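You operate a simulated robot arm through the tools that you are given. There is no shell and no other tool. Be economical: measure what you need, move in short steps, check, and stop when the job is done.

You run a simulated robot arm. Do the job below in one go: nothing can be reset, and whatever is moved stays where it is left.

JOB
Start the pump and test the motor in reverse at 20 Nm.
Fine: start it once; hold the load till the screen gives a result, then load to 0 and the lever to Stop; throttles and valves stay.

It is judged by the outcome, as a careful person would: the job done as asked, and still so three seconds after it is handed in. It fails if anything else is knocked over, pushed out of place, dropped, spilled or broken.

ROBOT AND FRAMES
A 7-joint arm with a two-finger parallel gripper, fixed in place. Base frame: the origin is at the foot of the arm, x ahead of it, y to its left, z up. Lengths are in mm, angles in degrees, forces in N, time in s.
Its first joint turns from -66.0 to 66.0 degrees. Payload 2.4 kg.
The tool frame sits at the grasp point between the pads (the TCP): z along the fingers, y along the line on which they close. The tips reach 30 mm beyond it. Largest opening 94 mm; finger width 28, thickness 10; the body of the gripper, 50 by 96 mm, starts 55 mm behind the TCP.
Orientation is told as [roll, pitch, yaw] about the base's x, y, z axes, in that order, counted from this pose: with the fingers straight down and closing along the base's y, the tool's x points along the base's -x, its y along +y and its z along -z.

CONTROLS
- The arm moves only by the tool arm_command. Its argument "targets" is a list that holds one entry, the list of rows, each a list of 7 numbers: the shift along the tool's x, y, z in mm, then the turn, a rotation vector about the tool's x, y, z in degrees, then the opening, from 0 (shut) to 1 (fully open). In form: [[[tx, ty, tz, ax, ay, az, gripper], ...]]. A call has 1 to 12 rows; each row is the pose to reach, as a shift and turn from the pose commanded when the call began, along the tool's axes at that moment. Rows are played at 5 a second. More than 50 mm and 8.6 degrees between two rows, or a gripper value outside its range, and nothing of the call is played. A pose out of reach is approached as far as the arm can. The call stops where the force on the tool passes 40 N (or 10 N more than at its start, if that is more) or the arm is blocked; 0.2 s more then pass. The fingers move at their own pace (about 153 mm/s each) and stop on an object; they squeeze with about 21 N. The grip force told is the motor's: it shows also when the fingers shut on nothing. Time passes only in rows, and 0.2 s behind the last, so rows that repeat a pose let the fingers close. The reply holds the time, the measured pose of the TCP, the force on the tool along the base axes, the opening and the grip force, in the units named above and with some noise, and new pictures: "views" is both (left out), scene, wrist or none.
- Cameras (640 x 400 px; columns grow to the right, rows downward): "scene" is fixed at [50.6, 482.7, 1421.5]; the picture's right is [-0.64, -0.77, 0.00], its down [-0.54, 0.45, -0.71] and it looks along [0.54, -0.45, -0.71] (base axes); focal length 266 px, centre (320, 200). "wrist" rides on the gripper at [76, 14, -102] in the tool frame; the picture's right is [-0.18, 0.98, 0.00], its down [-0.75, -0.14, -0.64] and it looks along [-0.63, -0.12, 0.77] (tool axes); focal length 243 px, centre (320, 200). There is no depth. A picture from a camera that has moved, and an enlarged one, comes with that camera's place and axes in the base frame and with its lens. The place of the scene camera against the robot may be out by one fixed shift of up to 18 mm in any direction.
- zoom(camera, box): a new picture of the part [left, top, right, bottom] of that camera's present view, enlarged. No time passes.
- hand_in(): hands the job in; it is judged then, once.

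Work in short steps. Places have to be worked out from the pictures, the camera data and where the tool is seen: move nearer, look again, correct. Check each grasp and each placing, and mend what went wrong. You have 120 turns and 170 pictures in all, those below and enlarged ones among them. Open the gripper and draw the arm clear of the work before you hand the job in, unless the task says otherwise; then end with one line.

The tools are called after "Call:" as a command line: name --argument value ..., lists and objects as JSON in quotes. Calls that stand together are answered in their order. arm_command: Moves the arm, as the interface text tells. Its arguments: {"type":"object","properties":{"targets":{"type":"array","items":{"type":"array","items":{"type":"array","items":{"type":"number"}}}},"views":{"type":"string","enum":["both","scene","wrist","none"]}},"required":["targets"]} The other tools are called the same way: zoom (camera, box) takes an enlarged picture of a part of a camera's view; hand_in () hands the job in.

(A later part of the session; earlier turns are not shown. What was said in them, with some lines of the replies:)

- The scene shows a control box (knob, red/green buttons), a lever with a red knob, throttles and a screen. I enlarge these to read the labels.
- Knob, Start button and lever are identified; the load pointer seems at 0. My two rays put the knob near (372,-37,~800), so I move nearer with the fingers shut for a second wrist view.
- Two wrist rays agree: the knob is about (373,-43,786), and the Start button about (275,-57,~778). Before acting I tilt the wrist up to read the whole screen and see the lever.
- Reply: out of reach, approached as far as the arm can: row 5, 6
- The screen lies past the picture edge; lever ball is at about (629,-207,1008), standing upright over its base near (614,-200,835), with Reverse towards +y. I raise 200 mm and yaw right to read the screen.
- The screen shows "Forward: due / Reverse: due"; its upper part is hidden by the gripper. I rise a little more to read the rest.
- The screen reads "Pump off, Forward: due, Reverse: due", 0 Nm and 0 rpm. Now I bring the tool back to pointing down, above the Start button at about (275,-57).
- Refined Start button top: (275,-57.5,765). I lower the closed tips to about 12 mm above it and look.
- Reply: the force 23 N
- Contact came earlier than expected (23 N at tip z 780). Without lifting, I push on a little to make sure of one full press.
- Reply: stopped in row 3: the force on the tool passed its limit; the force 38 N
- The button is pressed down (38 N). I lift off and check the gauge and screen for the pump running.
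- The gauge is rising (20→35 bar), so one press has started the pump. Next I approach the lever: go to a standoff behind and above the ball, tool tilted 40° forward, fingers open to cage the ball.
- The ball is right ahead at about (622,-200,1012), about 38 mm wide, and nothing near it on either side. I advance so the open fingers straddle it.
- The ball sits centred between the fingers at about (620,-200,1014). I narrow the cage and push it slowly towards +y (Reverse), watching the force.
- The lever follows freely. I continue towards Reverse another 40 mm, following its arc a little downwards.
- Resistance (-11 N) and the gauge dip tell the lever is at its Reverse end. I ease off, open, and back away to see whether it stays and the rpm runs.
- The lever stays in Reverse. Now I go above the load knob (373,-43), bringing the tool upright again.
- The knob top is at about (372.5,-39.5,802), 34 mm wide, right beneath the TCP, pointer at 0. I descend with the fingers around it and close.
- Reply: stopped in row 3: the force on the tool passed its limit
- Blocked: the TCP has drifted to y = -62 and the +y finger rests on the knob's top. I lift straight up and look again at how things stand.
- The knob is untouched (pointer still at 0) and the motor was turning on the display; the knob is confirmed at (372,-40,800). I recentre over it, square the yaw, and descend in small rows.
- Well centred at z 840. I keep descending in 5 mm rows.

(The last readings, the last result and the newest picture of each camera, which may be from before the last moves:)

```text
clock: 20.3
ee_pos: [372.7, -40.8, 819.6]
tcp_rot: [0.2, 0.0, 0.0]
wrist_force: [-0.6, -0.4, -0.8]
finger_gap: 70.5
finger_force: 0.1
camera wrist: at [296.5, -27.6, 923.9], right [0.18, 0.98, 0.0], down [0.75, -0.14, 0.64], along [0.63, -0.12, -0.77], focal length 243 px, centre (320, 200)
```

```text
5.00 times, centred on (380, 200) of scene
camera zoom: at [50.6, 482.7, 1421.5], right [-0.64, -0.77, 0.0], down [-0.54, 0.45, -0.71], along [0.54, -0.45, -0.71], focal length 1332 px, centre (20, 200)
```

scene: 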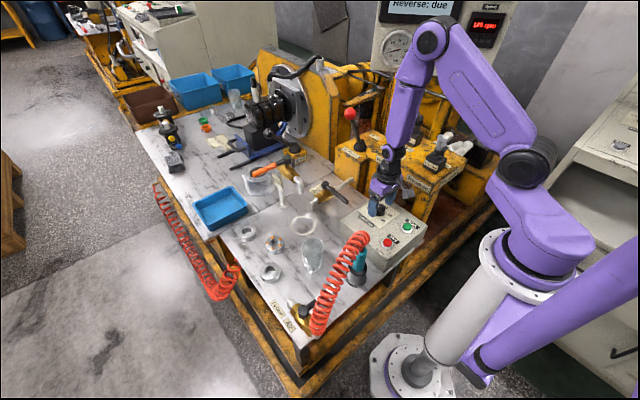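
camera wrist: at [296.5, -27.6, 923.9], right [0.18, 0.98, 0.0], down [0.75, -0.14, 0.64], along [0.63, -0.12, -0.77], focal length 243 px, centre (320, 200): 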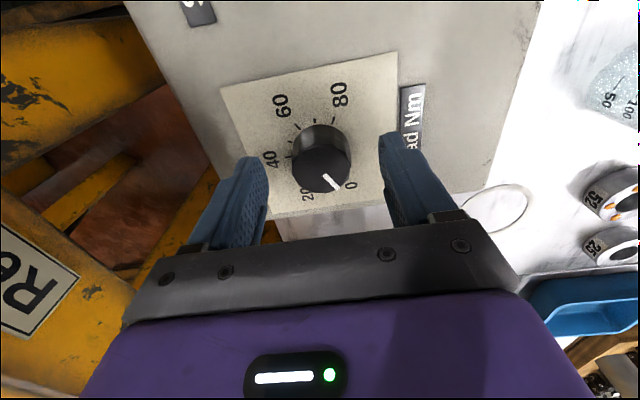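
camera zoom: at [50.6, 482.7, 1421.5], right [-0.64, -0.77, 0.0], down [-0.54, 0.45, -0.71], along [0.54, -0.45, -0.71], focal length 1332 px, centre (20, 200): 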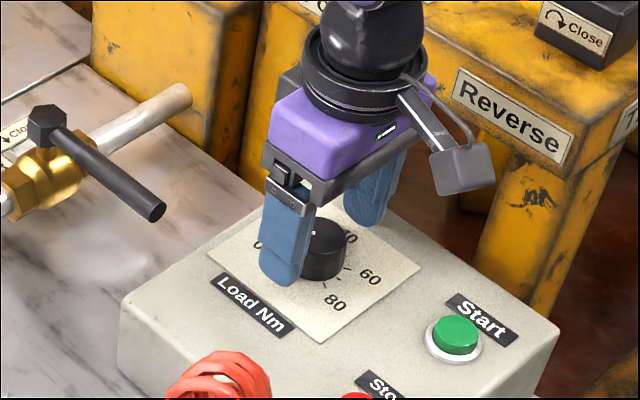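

Fingers straddle the knob, motor at 180 rpm in reverse. I lower 5 mm more and close on the knob.

Call:
arm_command --targets '[[[2, 0, 5, 0, 0, 0, 0.75], [2, 0, 5, 0, 0, 0, 0.3], [2, 0, 5, 0, 0, 0, 0.2], [2, 0, 5, 0, 0, 0, 0.2]]]'

Call:
zoom --camera "wrist" --box '[220, 80, 460, 230]'

```text
clock: 21.3
ee_pos: [371.4, -41.7, 815.7]
tcp_rot: [0.2, 0.0, 0.0]
wrist_force: [0.0, 9.1, 1.2]
finger_gap: 36.1
finger_force: 45.1
camera wrist: at [294.8, -27.6, 919.3], right [0.18, 0.98, 0.0], down [0.75, -0.14, 0.64], along [0.63, -0.11, -0.77], focal length 243 px, centre (320, 200)
```

scene: 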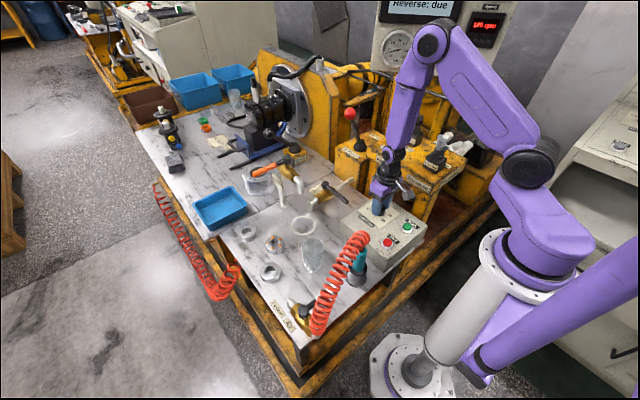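
wrist: 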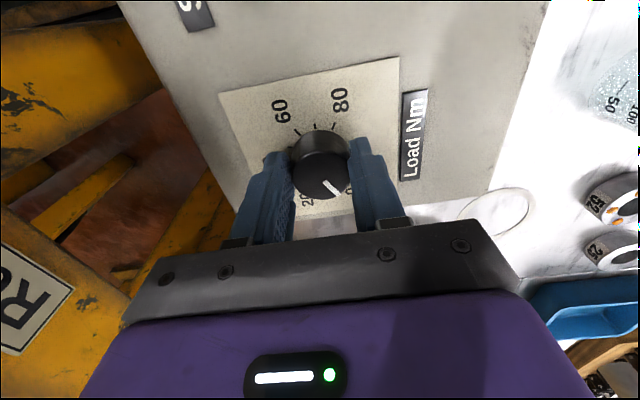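

```text
2.67 times, centred on (340, 155) of wrist
camera zoom: at [294.8, -27.6, 919.3], right [0.18, 0.98, 0.0], down [0.75, -0.14, 0.64], along [0.63, -0.11, -0.77], focal length 647 px, centre (267, 320)
```

zoom: 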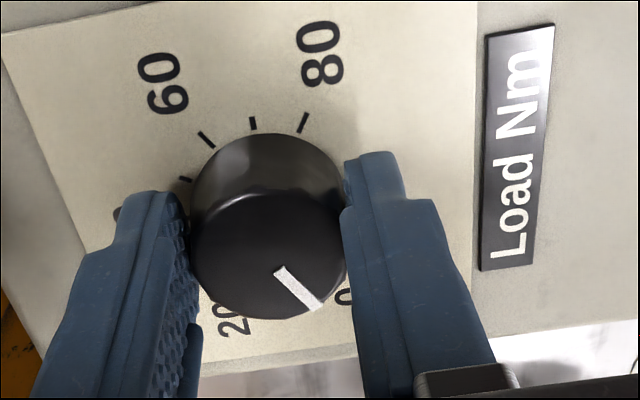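

Grip holds (36 mm), pointer at 0; the ticks work out at 30° per 10 Nm, clockwise. I turn the knob +60° about the tool axis to reach 20 Nm.

Call:
arm_command --targets '[[[0, 1, 0, 0, 0, 7.5, 0.2], [0, 1, 0, 0, 0, 15, 0.2], [0, 1, 0, 0, 0, 22.5, 0.2], [0, 1, 0, 0, 0, 30, 0.2], [0, 1, 0, 0, 0, 37.5, 0.2], [0, 1, 0, 0, 0, 45, 0.2], [0, 1, 0, 0, 0, 52.5, 0.2], [0, 1, 0, 0, 0, 60, 0.2], [0, 1, 0, 0, 0, 60, 0.2]]]'

Call:
zoom --camera "scene" --box '[370, 0, 530, 100]'

Call:
zoom --camera "wrist" --box '[220, 80, 460, 230]'

```text
clock: 23.0
ee_pos: [373.1, -37.5, 814.9]
tcp_rot: [0.5, 0.1, -54.0]
wrist_force: [0.2, 3.4, -7.2]
finger_gap: 36.1
finger_force: 44.9
stopped in row 8: the force on the tool passed its limit (the readings are from after the stop); the commanded pose is now the measured one
camera wrist: at [338.8, 31.3, 919.4], right [0.9, 0.43, 0.01], down [0.33, -0.7, 0.64], along [0.28, -0.58, -0.77], focal length 243 px, centre (320, 200)
```

scene: 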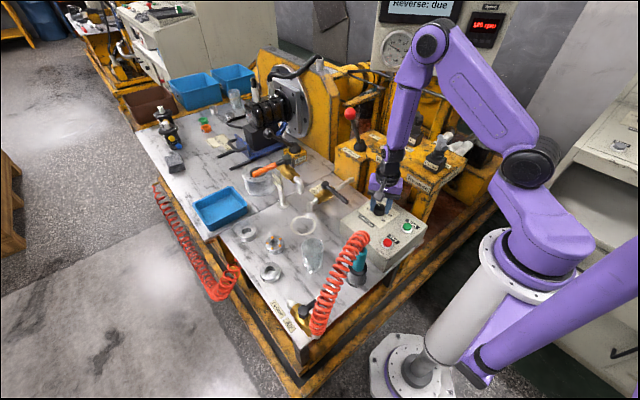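
wrist: 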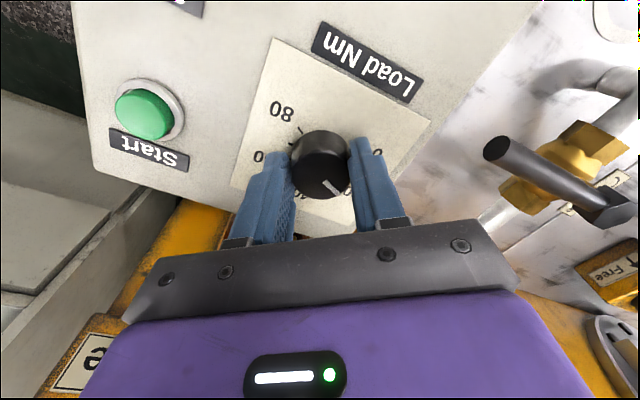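

```text
4.00 times, centred on (450, 50) of scene
camera zoom: at [50.7, 482.7, 1421.5], right [-0.64, -0.77, 0.0], down [-0.54, 0.45, -0.71], along [0.54, -0.45, -0.71], focal length 1065 px, centre (-200, 800)
```

zoom: 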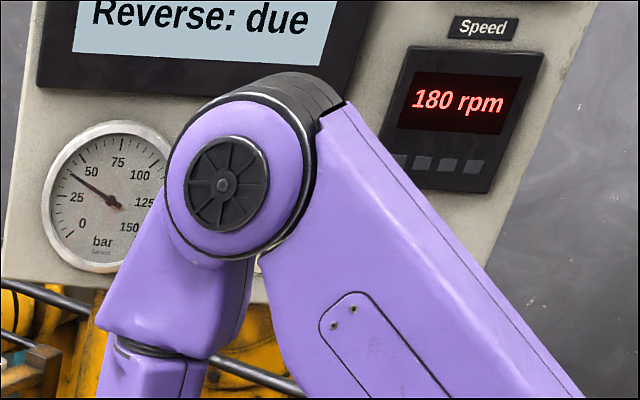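

```text
2.67 times, centred on (340, 155) of wrist
camera zoom: at [338.8, 31.3, 919.4], right [0.9, 0.43, 0.01], down [0.33, -0.7, 0.64], along [0.28, -0.58, -0.77], focal length 647 px, centre (267, 320)
```

zoom: 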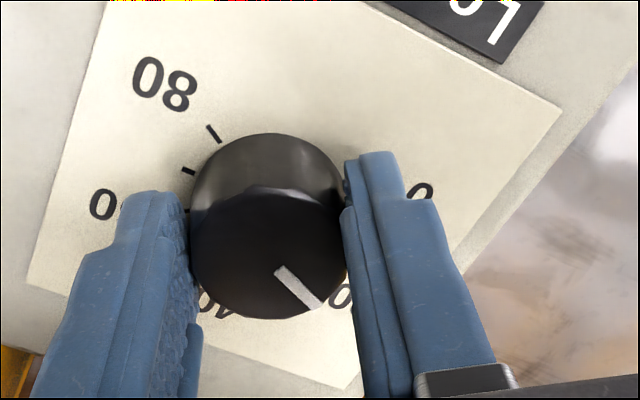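

The knob turned 54° before the force limit; gauge rises and speed still 180 rpm. I add the last 6° in small rows.

Call:
arm_command --targets '[[[0, 0, 0, 0, 0, 2, 0.2], [0, 0, 0, 0, 0, 4, 0.2], [0, 0, 0, 0, 0, 6, 0.2], [0, 0, 0, 0, 0, 6, 0.2]]]' --views "wrist"

Call:
zoom --camera "scene" --box '[370, 0, 530, 100]'

```text
clock: 24.0
ee_pos: [373.8, -37.8, 813.8]
tcp_rot: [0.4, 0.1, -60.0]
wrist_force: [6.7, 10.8, -17.1]
finger_gap: 35.9
finger_force: 45.2
camera wrist: at [346.6, 34.7, 919.5], right [0.94, 0.33, 0.01], down [0.25, -0.73, 0.64], along [0.22, -0.6, -0.77], focal length 243 px, centre (320, 200)
```

wrist: 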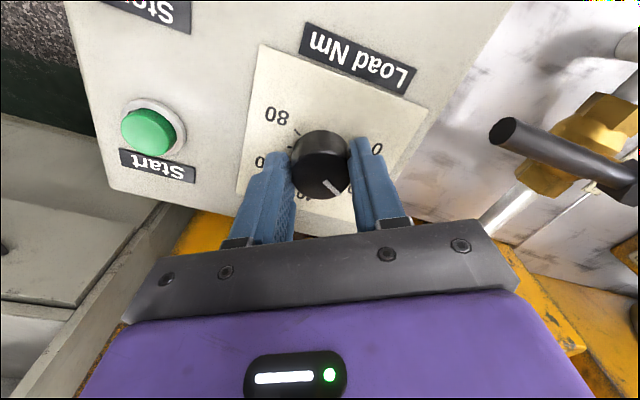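

```text
4.00 times, centred on (450, 50) of scene
camera zoom: at [50.9, 482.9, 1421.4], right [-0.64, -0.77, 0.0], down [-0.54, 0.45, -0.71], along [0.54, -0.45, -0.71], focal length 1065 px, centre (-200, 800)
```

zoom: 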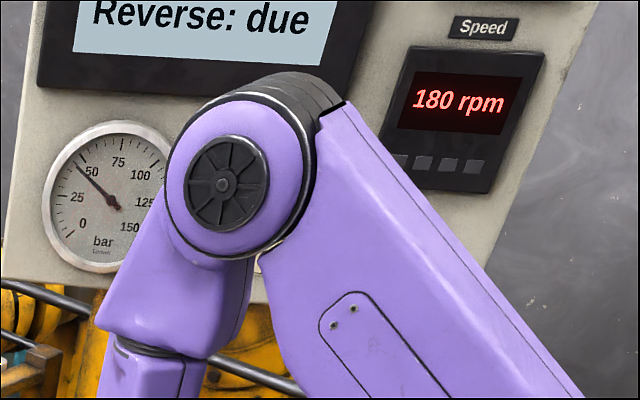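

The knob is at 60° (about 20 Nm), gauge ~48 bar. I hold here and watch for a result on the screen.

Call:
arm_command --targets '[[[0, 0, 0, 0, 0, 0, 0.2], [0, 0, 0, 0, 0, 0, 0.2], [0, 0, 0, 0, 0, 0, 0.2], [0, 0, 0, 0, 0, 0, 0.2], [0, 0, 0, 0, 0, 0, 0.2], [0, 0, 0, 0, 0, 0, 0.2], [0, 0, 0, 0, 0, 0, 0.2], [0, 0, 0, 0, 0, 0, 0.2], [0, 0, 0, 0, 0, 0, 0.2], [0, 0, 0, 0, 0, 0, 0.2], [0, 0, 0, 0, 0, 0, 0.2], [0, 0, 0, 0, 0, 0, 0.2]]]' --views "none"

Call:
zoom --camera "scene" --box '[370, 0, 530, 100]'

```text
clock: 26.6
ee_pos: [373.1, -38.1, 815.6]
tcp_rot: [0.4, 0.1, -59.9]
wrist_force: [11.4, 22.8, -16.6]
finger_gap: 36.2
finger_force: 44.9
```

```text
4.00 times, centred on (450, 50) of scene
camera zoom: at [51.0, 483.1, 1421.3], right [-0.64, -0.77, 0.0], down [-0.54, 0.45, -0.71], along [0.54, -0.45, -0.71], focal length 1065 px, centre (-200, 800)
```

zoom: 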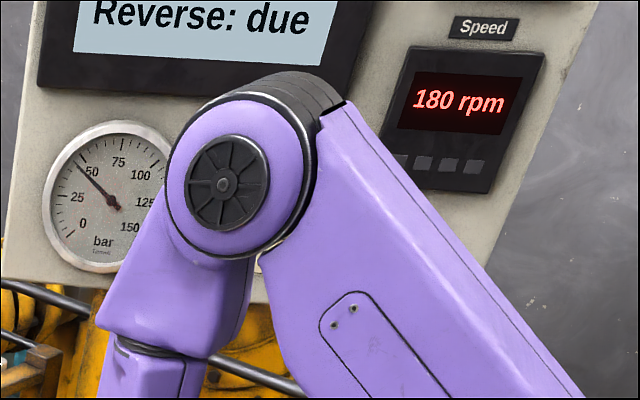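

Speed and pressure are steady but still "due", and the side force is creeping up. I release the knob, rise and go read the torque display and full screen.

Call:
arm_command --targets '[[[0, 0, 0, 0, 0, 0, 0.6], [0, 0, 0, 0, 0, 0, 0.75], [0, 0, -30, 0, 0, 0, 0.75], [0, 0, -75, 0, 0, -4, 0.75], [0, 0, -120, 0, 0, -8, 0.75], [0, 0, -165, 0, 0, -12, 0.75], [0, 0, -210, 0, 0, -16, 0.75], [0, 0, -255, 0, 0, -20, 0.75], [0, 0, -300, 0, 0, -22, 0.75], [0, 0, -345, 0, 0, -22, 0.75], [0, 0, -390, 0, 0, -22, 0.75]]]' --views "none"

Call:
zoom --camera "scene" --box '[320, 160, 440, 260]'

Call:
arm_command --targets '[[[0, 0, -30, 0, -8, 0, 0], [0, 0, -60, 0, -16, 0, 0], [0, 0, -90, 0, -24, 0, 0], [0, 0, -120, 0, -32, 0, 0], [0, 0, -150, 0, -40, 0, 0], [0, 0, -180, 0, -48, 0, 0], [0, 0, -215, 0, -56, 0, 0]]]' --views "wrist"

```text
clock: 29.0
ee_pos: [370.2, -38.4, 1205.7]
tcp_rot: [0.3, 0.0, -38.1]
wrist_force: [-0.5, 0.7, 0.7]
finger_gap: 70.5
finger_force: 0.0
```

```text
4.00 times, centred on (380, 210) of scene
camera zoom: at [50.6, 482.7, 1421.5], right [-0.64, -0.77, 0.0], down [-0.54, 0.45, -0.71], along [0.54, -0.45, -0.71], focal length 1065 px, centre (80, 160)
```

zoom: 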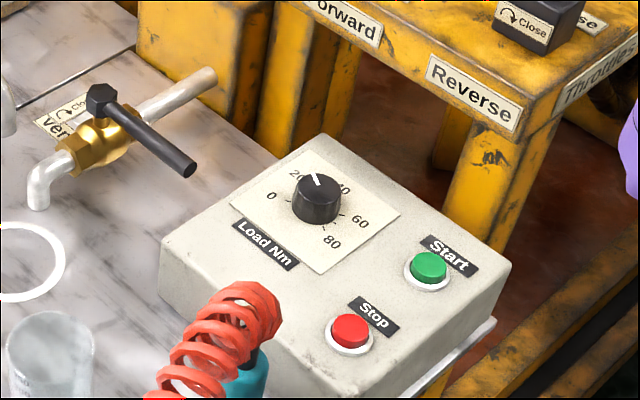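

```text
clock: 30.6
ee_pos: [369.0, -41.9, 1420.6]
tcp_rot: [0.7, -56.1, -38.8]
wrist_force: [-1.4, 1.0, 0.8]
finger_gap: 0.1
finger_force: 21.3
camera wrist: at [276.8, 49.4, 1416.6], right [0.69, 0.71, 0.16], down [-0.18, -0.05, 0.98], along [0.7, -0.7, 0.1], focal length 243 px, centre (320, 200)
```

wrist: 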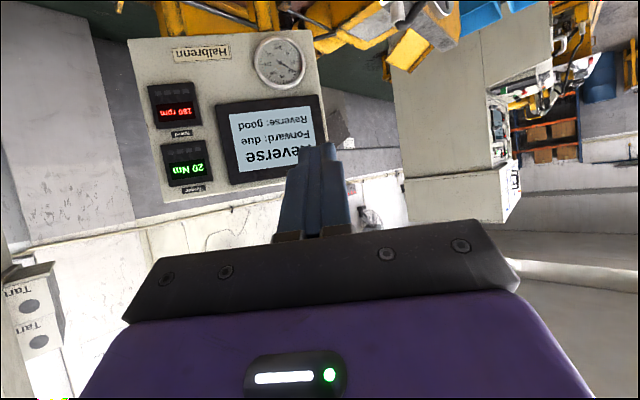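

Result is in: "Reverse: good" at 20 Nm, 180 rpm. Now I go back to turn the load to 0, retracing the path to above the knob.

Call:
arm_command --targets '[[[25.4, 0, 17.1, 0, 8, 0, 0], [51, 0, 34.3, 0, 16, 0, 0], [76, 0, 51.4, 0, 24, 0, 0], [102, 0, 68.6, 0, 32, 0, 0], [127, 0, 85.7, 0, 40, 0, 0], [153, 0, 103, 0, 48, 0, 0], [178, 0, 120, 0, 56, 0, 0.4]]]' --views "none"

Call:
arm_command --targets '[[[0, 0, 40, 0, 0, 3, 0.75], [0, 0, 80, 0, 0, 6, 0.75], [0, 0, 120, 0, 0, 9, 0.75], [0, 0, 160, 0, 0, 12, 0.75], [0, 0, 200, 0, 0, 15, 0.75], [0, 0, 240, 0, 0, 18, 0.75], [0, 0, 280, 0, 0, 21, 0.75], [0, 0, 320, 0, 0, 22, 0.75]]]'

```text
clock: 32.2
ee_pos: [371.5, -41.7, 1206.9]
tcp_rot: [0.5, 0.1, -38.1]
wrist_force: [-0.1, 0.6, -0.7]
finger_gap: 37.7
finger_force: 0.1
```

```text
clock: 34.0
ee_pos: [371.7, -40.1, 884.4]
tcp_rot: [0.4, 0.1, -60.2]
wrist_force: [-0.9, -0.1, -0.6]
finger_gap: 70.3
finger_force: 0.1
camera wrist: at [345.5, 33.0, 988.5], right [0.94, 0.33, 0.01], down [0.25, -0.73, 0.64], along [0.22, -0.6, -0.77], focal length 243 px, centre (320, 200)
```

scene: 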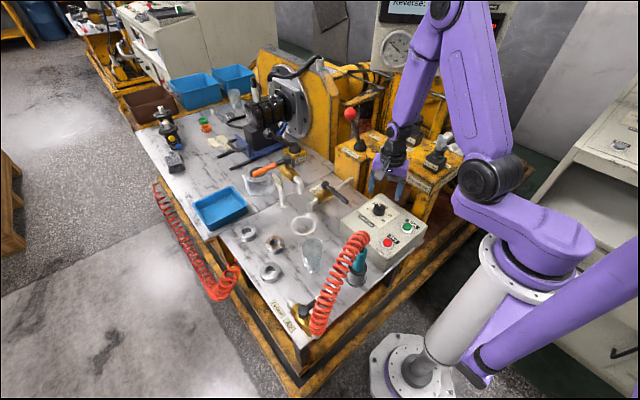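
wrist: 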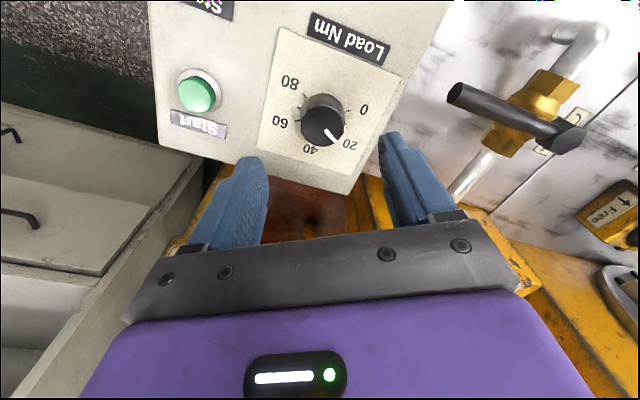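

The pointer is at 20 and the knob is nearly centred; I shift 2 mm and descend gently, then grip.

Call:
arm_command --targets '[[[-0.6, 2.3, 12, 0, 0, 0, 0.75], [-0.6, 2.3, 24, 0, 0, 0, 0.75], [-0.6, 2.3, 36, 0, 0, 0, 0.75], [-0.6, 2.3, 46, 0, 0, 0, 0.75], [-0.6, 2.3, 54, 0, 0, 0, 0.75], [-0.6, 2.3, 62, 0, 0, 0, 0.75], [-0.6, 2.3, 68, 0, 0, 0, 0.75], [-0.6, 2.3, 68, 0, 0, 0, 0.2], [-0.6, 2.3, 68, 0, 0, 0, 0.2], [-0.6, 2.3, 68, 0, 0, 0, 0.2]]]' --views "wrist"

```text
clock: 36.2
ee_pos: [373.2, -38.8, 817.7]
tcp_rot: [0.3, 0.2, -60.3]
wrist_force: [-14.4, -12.5, 5.0]
finger_gap: 36.3
finger_force: 44.8
camera wrist: at [348.1, 33.0, 921.5], right [0.94, 0.33, 0.0], down [0.25, -0.73, 0.64], along [0.21, -0.6, -0.77], focal length 243 px, centre (320, 200)
```

wrist: 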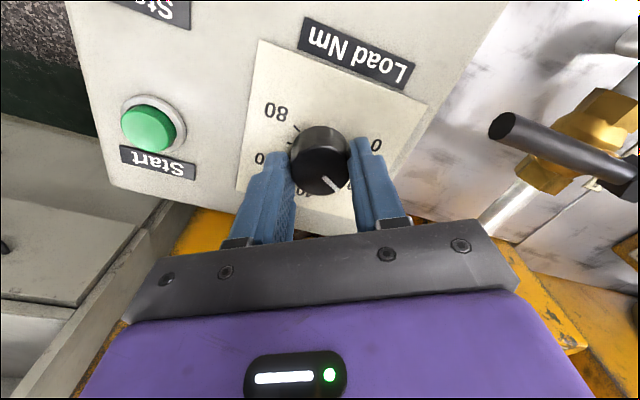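

Gripped with a small side load; I ease 1 mm and turn the knob back -60° to 0.

Call:
arm_command --targets '[[[0, -1.2, 0, 0, 0, -6, 0.2], [0, -1.2, 0, 0, 0, -12, 0.2], [0, -1.2, 0, 0, 0, -18, 0.2], [0, -1.2, 0, 0, 0, -24, 0.2], [0, -1.2, 0, 0, 0, -30, 0.2], [0, -1.2, 0, 0, 0, -36, 0.2], [0, -1.2, 0, 0, 0, -42, 0.2], [0, -1.2, 0, 0, 0, -48, 0.2], [0, -1.2, 0, 0, 0, -54, 0.2], [0, -1.2, 0, 0, 0, -60, 0.2], [0, -1.2, 0, 0, 0, -60, 0.2]]]' --views "wrist"

Call:
zoom --camera "scene" --box '[370, 0, 530, 100]'

```text
clock: 38.6
ee_pos: [373.2, -41.5, 816.9]
tcp_rot: [0.3, -0.3, -0.4]
wrist_force: [-14.9, -29.6, -14.9]
finger_gap: 35.7
finger_force: 45.3
camera wrist: at [296.6, -26.9, 920.9], right [0.19, 0.98, 0.01], down [0.75, -0.15, 0.65], along [0.63, -0.12, -0.76], focal length 243 px, centre (320, 200)
```

wrist: 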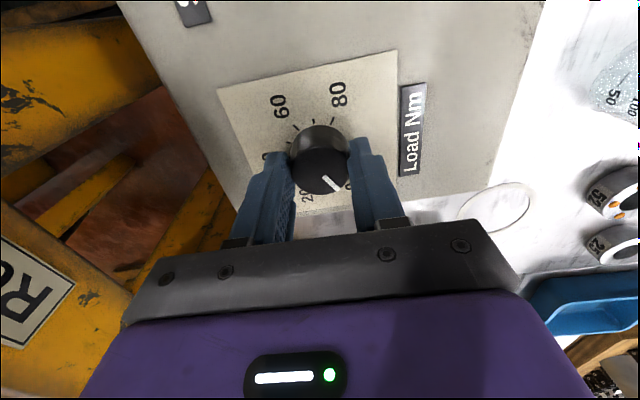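

```text
4.00 times, centred on (450, 50) of scene
camera zoom: at [50.4, 482.0, 1421.8], right [-0.64, -0.77, 0.0], down [-0.54, 0.45, -0.71], along [0.54, -0.45, -0.71], focal length 1065 px, centre (-200, 800)
```

zoom: 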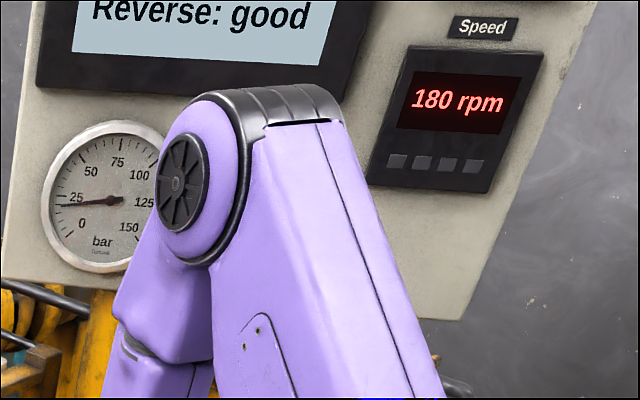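

Pressure fell to about 20 bar, speed 180 rpm; the reading before load was about 17, so I ease the side load and nudge 3° further to make sure it's at 0.

Call:
arm_command --targets '[[[0, -1.5, 0, 0, 0, 0, 0.2], [0, -2, 0, 0, 0, -1.5, 0.2], [0, -2, 0, 0, 0, -3, 0.2], [0, -2, 0, 0, 0, -3, 0.2]]]' --views "none"

Call:
zoom --camera "scene" --box '[370, 0, 530, 100]'

```text
clock: 39.6
ee_pos: [372.9, -41.1, 818.1]
tcp_rot: [0.2, -0.3, 2.9]
wrist_force: [-12.2, -22.5, -2.1]
finger_gap: 36.1
finger_force: 44.9
```

```text
4.00 times, centred on (450, 50) of scene
camera zoom: at [50.3, 482.2, 1421.7], right [-0.64, -0.77, 0.0], down [-0.54, 0.45, -0.71], along [0.54, -0.45, -0.71], focal length 1065 px, centre (-200, 800)
```

zoom: 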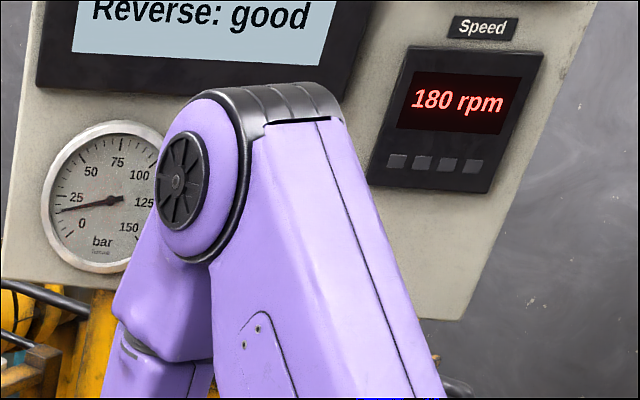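

The gauge is back to its no-load value. I release, lift, and check the pointer.

Call:
arm_command --targets '[[[0, 0, 0, 0, 0, 0, 0.5], [0, 0, 0, 0, 0, 0, 0.75], [0, 0, -20, 0, 0, 0, 0.75], [0, 0, -50, 0, 0, 0, 0.75], [0, 0, -82, 0, 0, 3, 0.75]]]' --views "wrist"

Call:
zoom --camera "wrist" --box '[220, 20, 460, 170]'

```text
clock: 40.8
ee_pos: [373.1, -40.7, 902.2]
tcp_rot: [0.2, -0.2, 0.0]
wrist_force: [-0.6, 0.5, -0.1]
finger_gap: 70.4
finger_force: 0.0
camera wrist: at [296.3, -27.0, 1004.9], right [0.19, 0.98, 0.01], down [0.75, -0.15, 0.64], along [0.63, -0.12, -0.76], focal length 243 px, centre (320, 200)
```

wrist: 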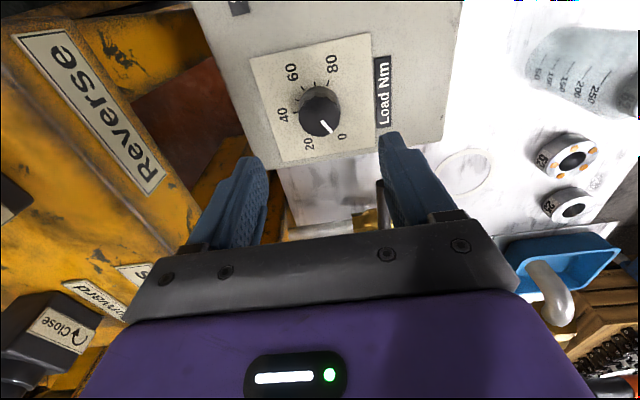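

```text
2.67 times, centred on (340, 95) of wrist
camera zoom: at [296.3, -27.0, 1004.9], right [0.19, 0.98, 0.01], down [0.75, -0.15, 0.64], along [0.63, -0.12, -0.76], focal length 647 px, centre (267, 480)
```

zoom: 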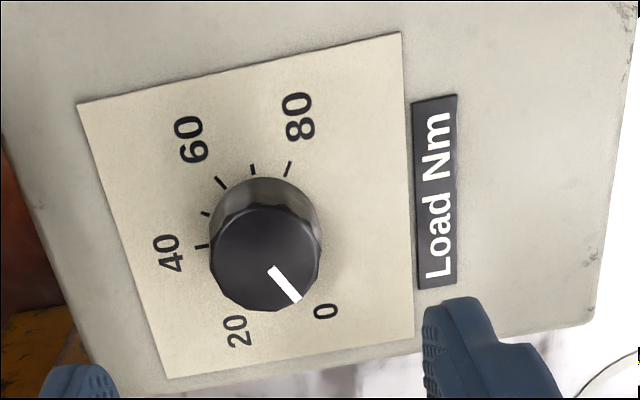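

Pointer is back at 0 as at the start. Now back to the lever standoff, tilting forward 40°.

Call:
arm_command --targets '[[[-10, -8, -40, 0, -6, 0, 0.75], [-35, -22, -75, 0, -13, 0, 0.75], [-65, -38, -105, 0, -20, 0, 0.75], [-95, -54, -125, 0, -27, 0, 0.75], [-120, -70, -140, 0, -34, 0, 0.75], [-141, -83, -145, 0, -40, 0, 0.75]]]'

```text
clock: 42.2
ee_pos: [514.1, -124.5, 1045.0]
tcp_rot: [0.1, -40.2, 0.1]
wrist_force: [0.0, -0.9, -0.4]
finger_gap: 70.4
finger_force: 0.2
camera wrist: at [389.3, -110.9, 1074.4], right [0.14, 0.98, 0.12], down [0.16, -0.14, 0.98], along [0.98, -0.11, -0.18], focal length 243 px, centre (320, 200)
```

scene: 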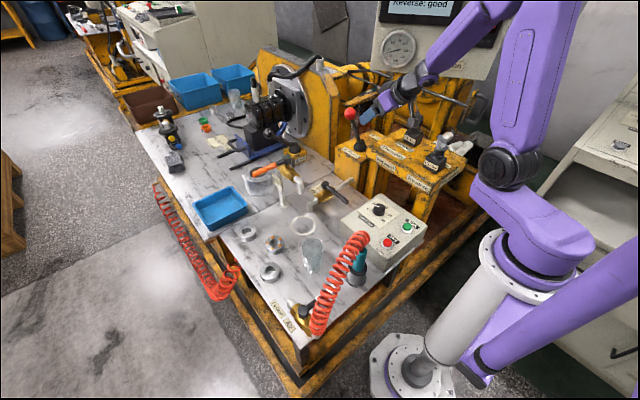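
wrist: 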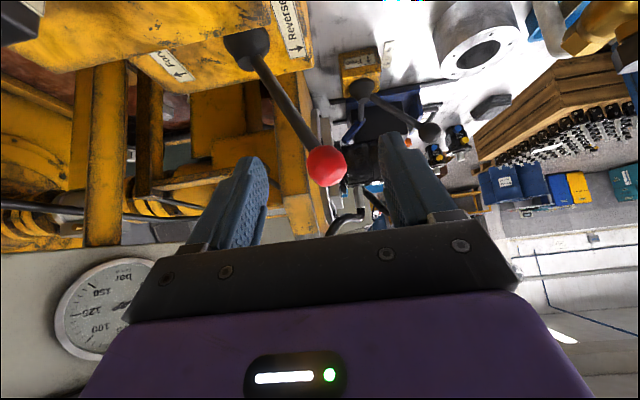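

The lever is still at Reverse with the ball lined up. I advance so the fingers straddle it, then narrow the cage.

Call:
arm_command --targets '[[[-12, 0, 25, 0, 0, 0, 0.75], [-24, 0, 55, 0, 0, 0, 0.75], [-36, 0, 80, 0, 0, 0, 0.75], [-45, 0, 98, 0, 0, 0, 0.75], [-45, 0, 98, 0, 0, 0, 0.48], [-45, 0, 98, 0, 0, 0, 0.48]]]' --views "wrist"

```text
clock: 43.6
ee_pos: [609.7, -125.9, 998.0]
tcp_rot: [0.3, -40.3, -0.5]
wrist_force: [-1.3, -3.0, -0.5]
finger_gap: 47.0
finger_force: 1.7
camera wrist: at [485.8, -111.3, 1028.8], right [0.14, 0.98, 0.12], down [0.16, -0.15, 0.98], along [0.98, -0.12, -0.18], focal length 243 px, centre (320, 200)
```

wrist: 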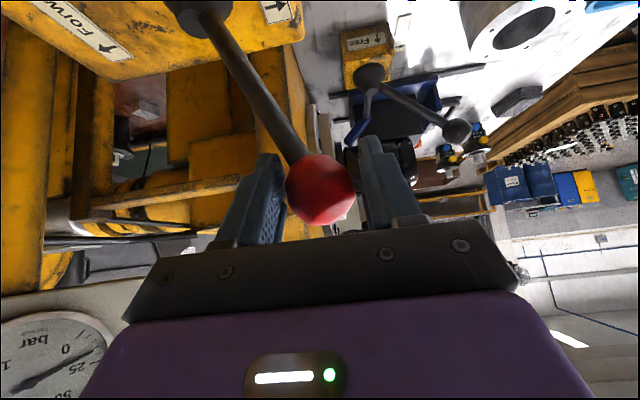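

The ball is caged. I push it back towards -y along its arc to the upright Stop position.

Call:
arm_command --targets '[[[-2, -10, -2, 0, 0, 0, 0.48], [-4, -20, -4, 0, 0, 0, 0.48], [-6, -30, -6, 0, 0, 0, 0.48], [-7.5, -40, -7, 0, 0, 0, 0.48], [-9, -50, -7.5, 0, 0, 0, 0.48], [-10, -60, -8, 0, 0, 0, 0.48], [-11, -68, -8, 0, 0, 0, 0.48], [-11, -74, -8, 0, 0, 0, 0.48]]]'

Call:
zoom --camera "scene" --box '[310, 0, 510, 160]'

```text
clock: 45.4
ee_pos: [613.4, -198.3, 1012.1]
tcp_rot: [0.4, -40.2, -0.3]
wrist_force: [1.3, 0.9, -0.7]
finger_gap: 46.0
finger_force: 0.7
camera wrist: at [489.8, -184.9, 1042.5], right [0.14, 0.98, 0.12], down [0.16, -0.15, 0.98], along [0.98, -0.12, -0.18], focal length 243 px, centre (320, 200)
```

scene: 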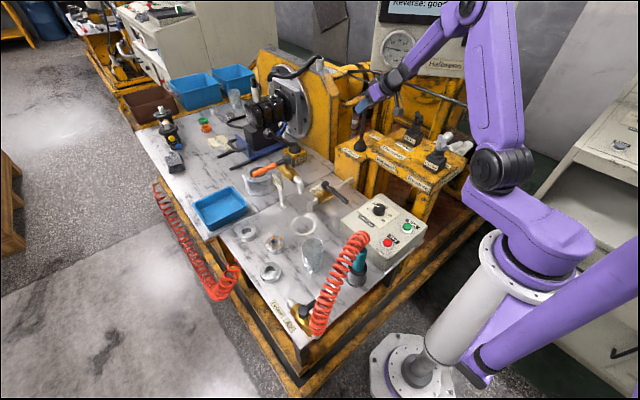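
wrist: 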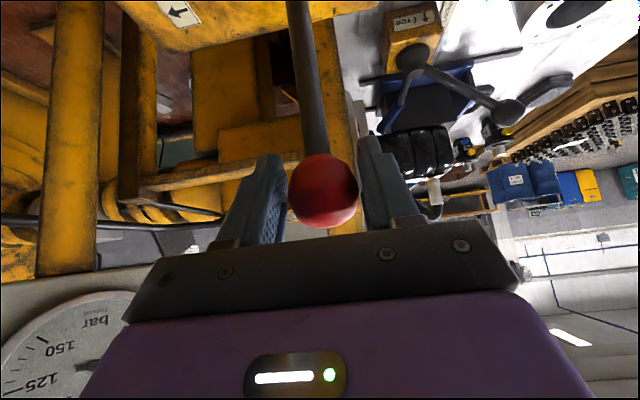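

```text
2.50 times, centred on (410, 80) of scene
camera zoom: at [50.6, 482.7, 1421.5], right [-0.64, -0.77, 0.0], down [-0.54, 0.45, -0.71], along [0.54, -0.45, -0.71], focal length 666 px, centre (95, 500)
```

zoom: 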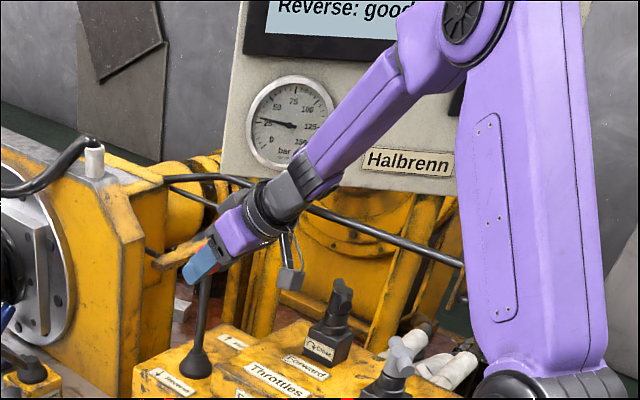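

The gauge is back to ~33 bar (motor idle) and the ball matches its original place. I open, back off and compare with the original view.

Call:
arm_command --targets '[[[0, -1.5, 0, 0, 0, 0, 0.48], [0, -1.5, 0, 0, 0, 0, 0.75], [0, -1.5, 0, 0, 0, 0, 0.75], [10, -3, -25, 0, 0, 0, 0.75], [26, -6, -60, 0, 0, 0, 0.75], [42, -9.5, -95, 0, 0, 0, 0.6]]]'

Call:
zoom --camera "scene" --box '[320, 80, 480, 180]'

```text
clock: 46.8
ee_pos: [519.3, -208.9, 1057.2]
tcp_rot: [0.4, -40.3, -0.2]
wrist_force: [0.2, 0.1, -0.1]
finger_gap: 56.5
finger_force: 0.0
camera wrist: at [395.6, -194.2, 1087.6], right [0.14, 0.98, 0.12], down [0.16, -0.15, 0.98], along [0.98, -0.12, -0.18], focal length 243 px, centre (320, 200)
```

scene: 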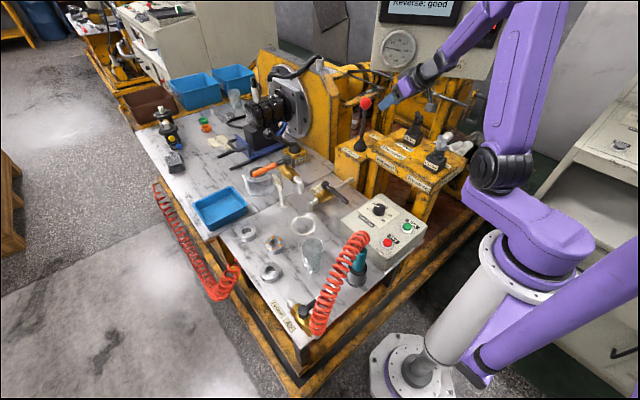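
wrist: 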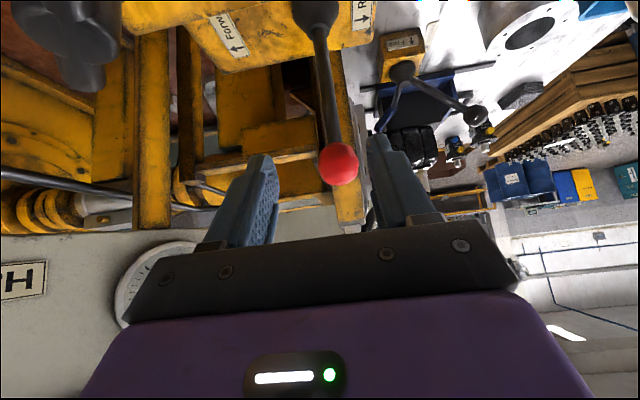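

```text
4.00 times, centred on (400, 130) of scene
camera zoom: at [50.6, 482.7, 1421.5], right [-0.64, -0.77, 0.0], down [-0.54, 0.45, -0.71], along [0.54, -0.45, -0.71], focal length 1065 px, centre (0, 480)
```

zoom: 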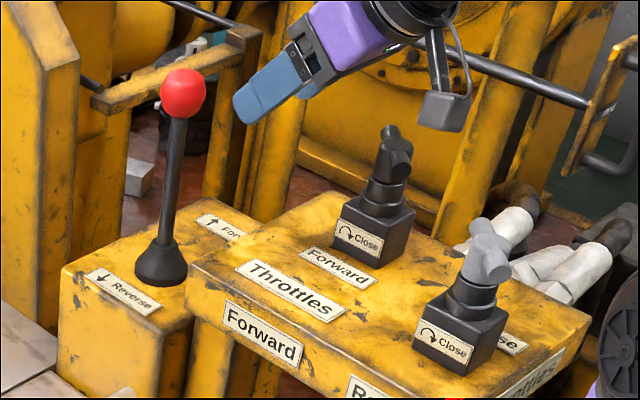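

The lever is exactly where it was at the start (upright, Stop). I draw the arm up and back, and read the screen a last time.

Call:
arm_command --targets '[[[-12, 17, -37, 2.4, -1.6, 2.9, 0.3], [-24, 33, -75, 4.9, -3.2, 5.8, 0.3], [-35, 50, -112, 7.3, -4.8, 8.7, 0.3], [-47, 67, -150, 9.8, -6.4, 11.6, 0.3], [-59, 83, -187, 12.2, -8, 14.5, 0.3], [-71, 100, -224, 14.6, -9.6, 17.4, 0.3], [-83, 117, -262, 17.1, -11.2, 20.4, 0.3], [-94, 134, -299, 19.5, -12.8, 23.3, 0.3], [-106, 150, -337, 22, -14.4, 26.2, 0.3], [-118, 167, -374, 24.4, -16, 29.1, 0.3]]]'

Call:
zoom --camera "scene" --box '[320, 80, 480, 180]'

```text
clock: 49.0
ee_pos: [365.7, -43.0, 1421.0]
tcp_rot: [9.4, -54.5, -45.5]
wrist_force: [0.1, 0.3, 0.1]
finger_gap: 28.3
finger_force: 0.1
camera wrist: at [274.3, 46.1, 1419.5], right [0.67, 0.7, 0.24], down [-0.22, -0.13, 0.97], along [0.71, -0.71, 0.06], focal length 243 px, centre (320, 200)
```

scene: 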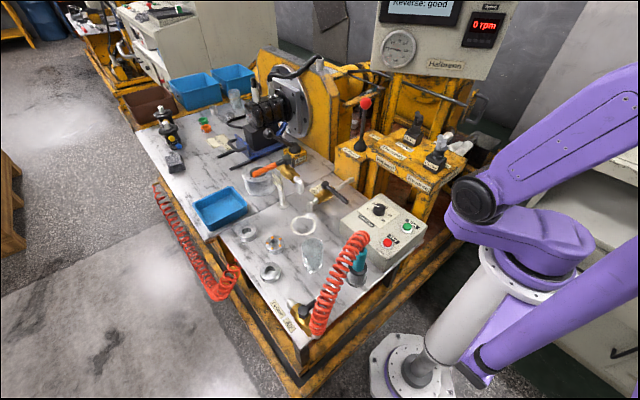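
wrist: 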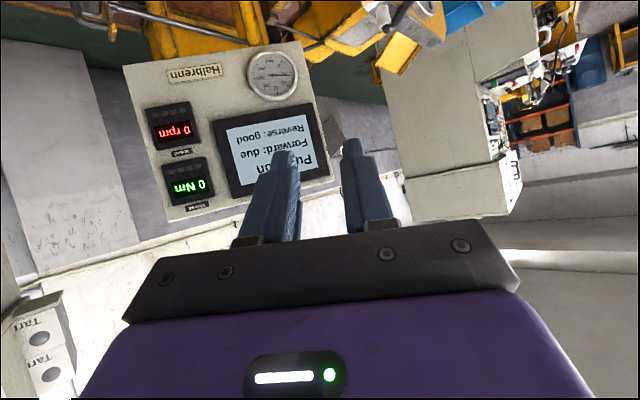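

```text
4.00 times, centred on (400, 130) of scene
camera zoom: at [50.6, 482.7, 1421.5], right [-0.64, -0.77, 0.0], down [-0.54, 0.45, -0.71], along [0.54, -0.45, -0.71], focal length 1065 px, centre (0, 480)
```

zoom: 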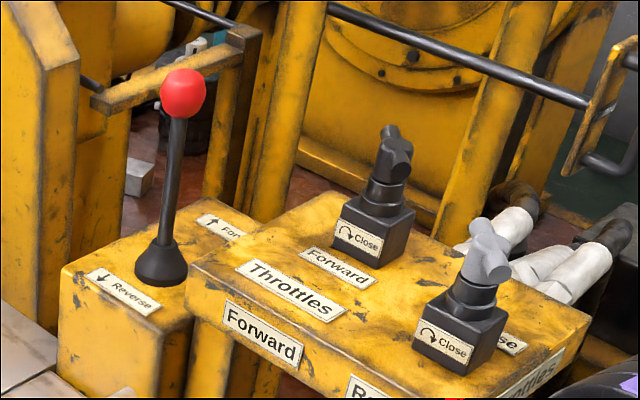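

The screen shows "Pump on, Forward: due, Reverse: good", 0 Nm and 0 rpm; the lever is at Stop and the throttles are unmoved. I open the gripper, clear of the work.

Call:
arm_command --targets '[[[0, 0, 0, 0, 0, 0, 1], [0, 0, 0, 0, 0, 0, 1]]]' --views "none"

```text
clock: 49.6
ee_pos: [366.3, -42.9, 1420.1]
tcp_rot: [9.5, -54.5, -45.3]
wrist_force: [0.6, 0.0, -0.4]
finger_gap: 94.3
finger_force: 0.1
```

All is done and the arm is clear, so I hand in.

Call:
hand_in

```text
The job is handed in.
```

The pump was started once and is still running, and the motor tested "Reverse: good" at 20 Nm; the load is back at 0, the lever is at Stop, and the throttles and valves were left alone.
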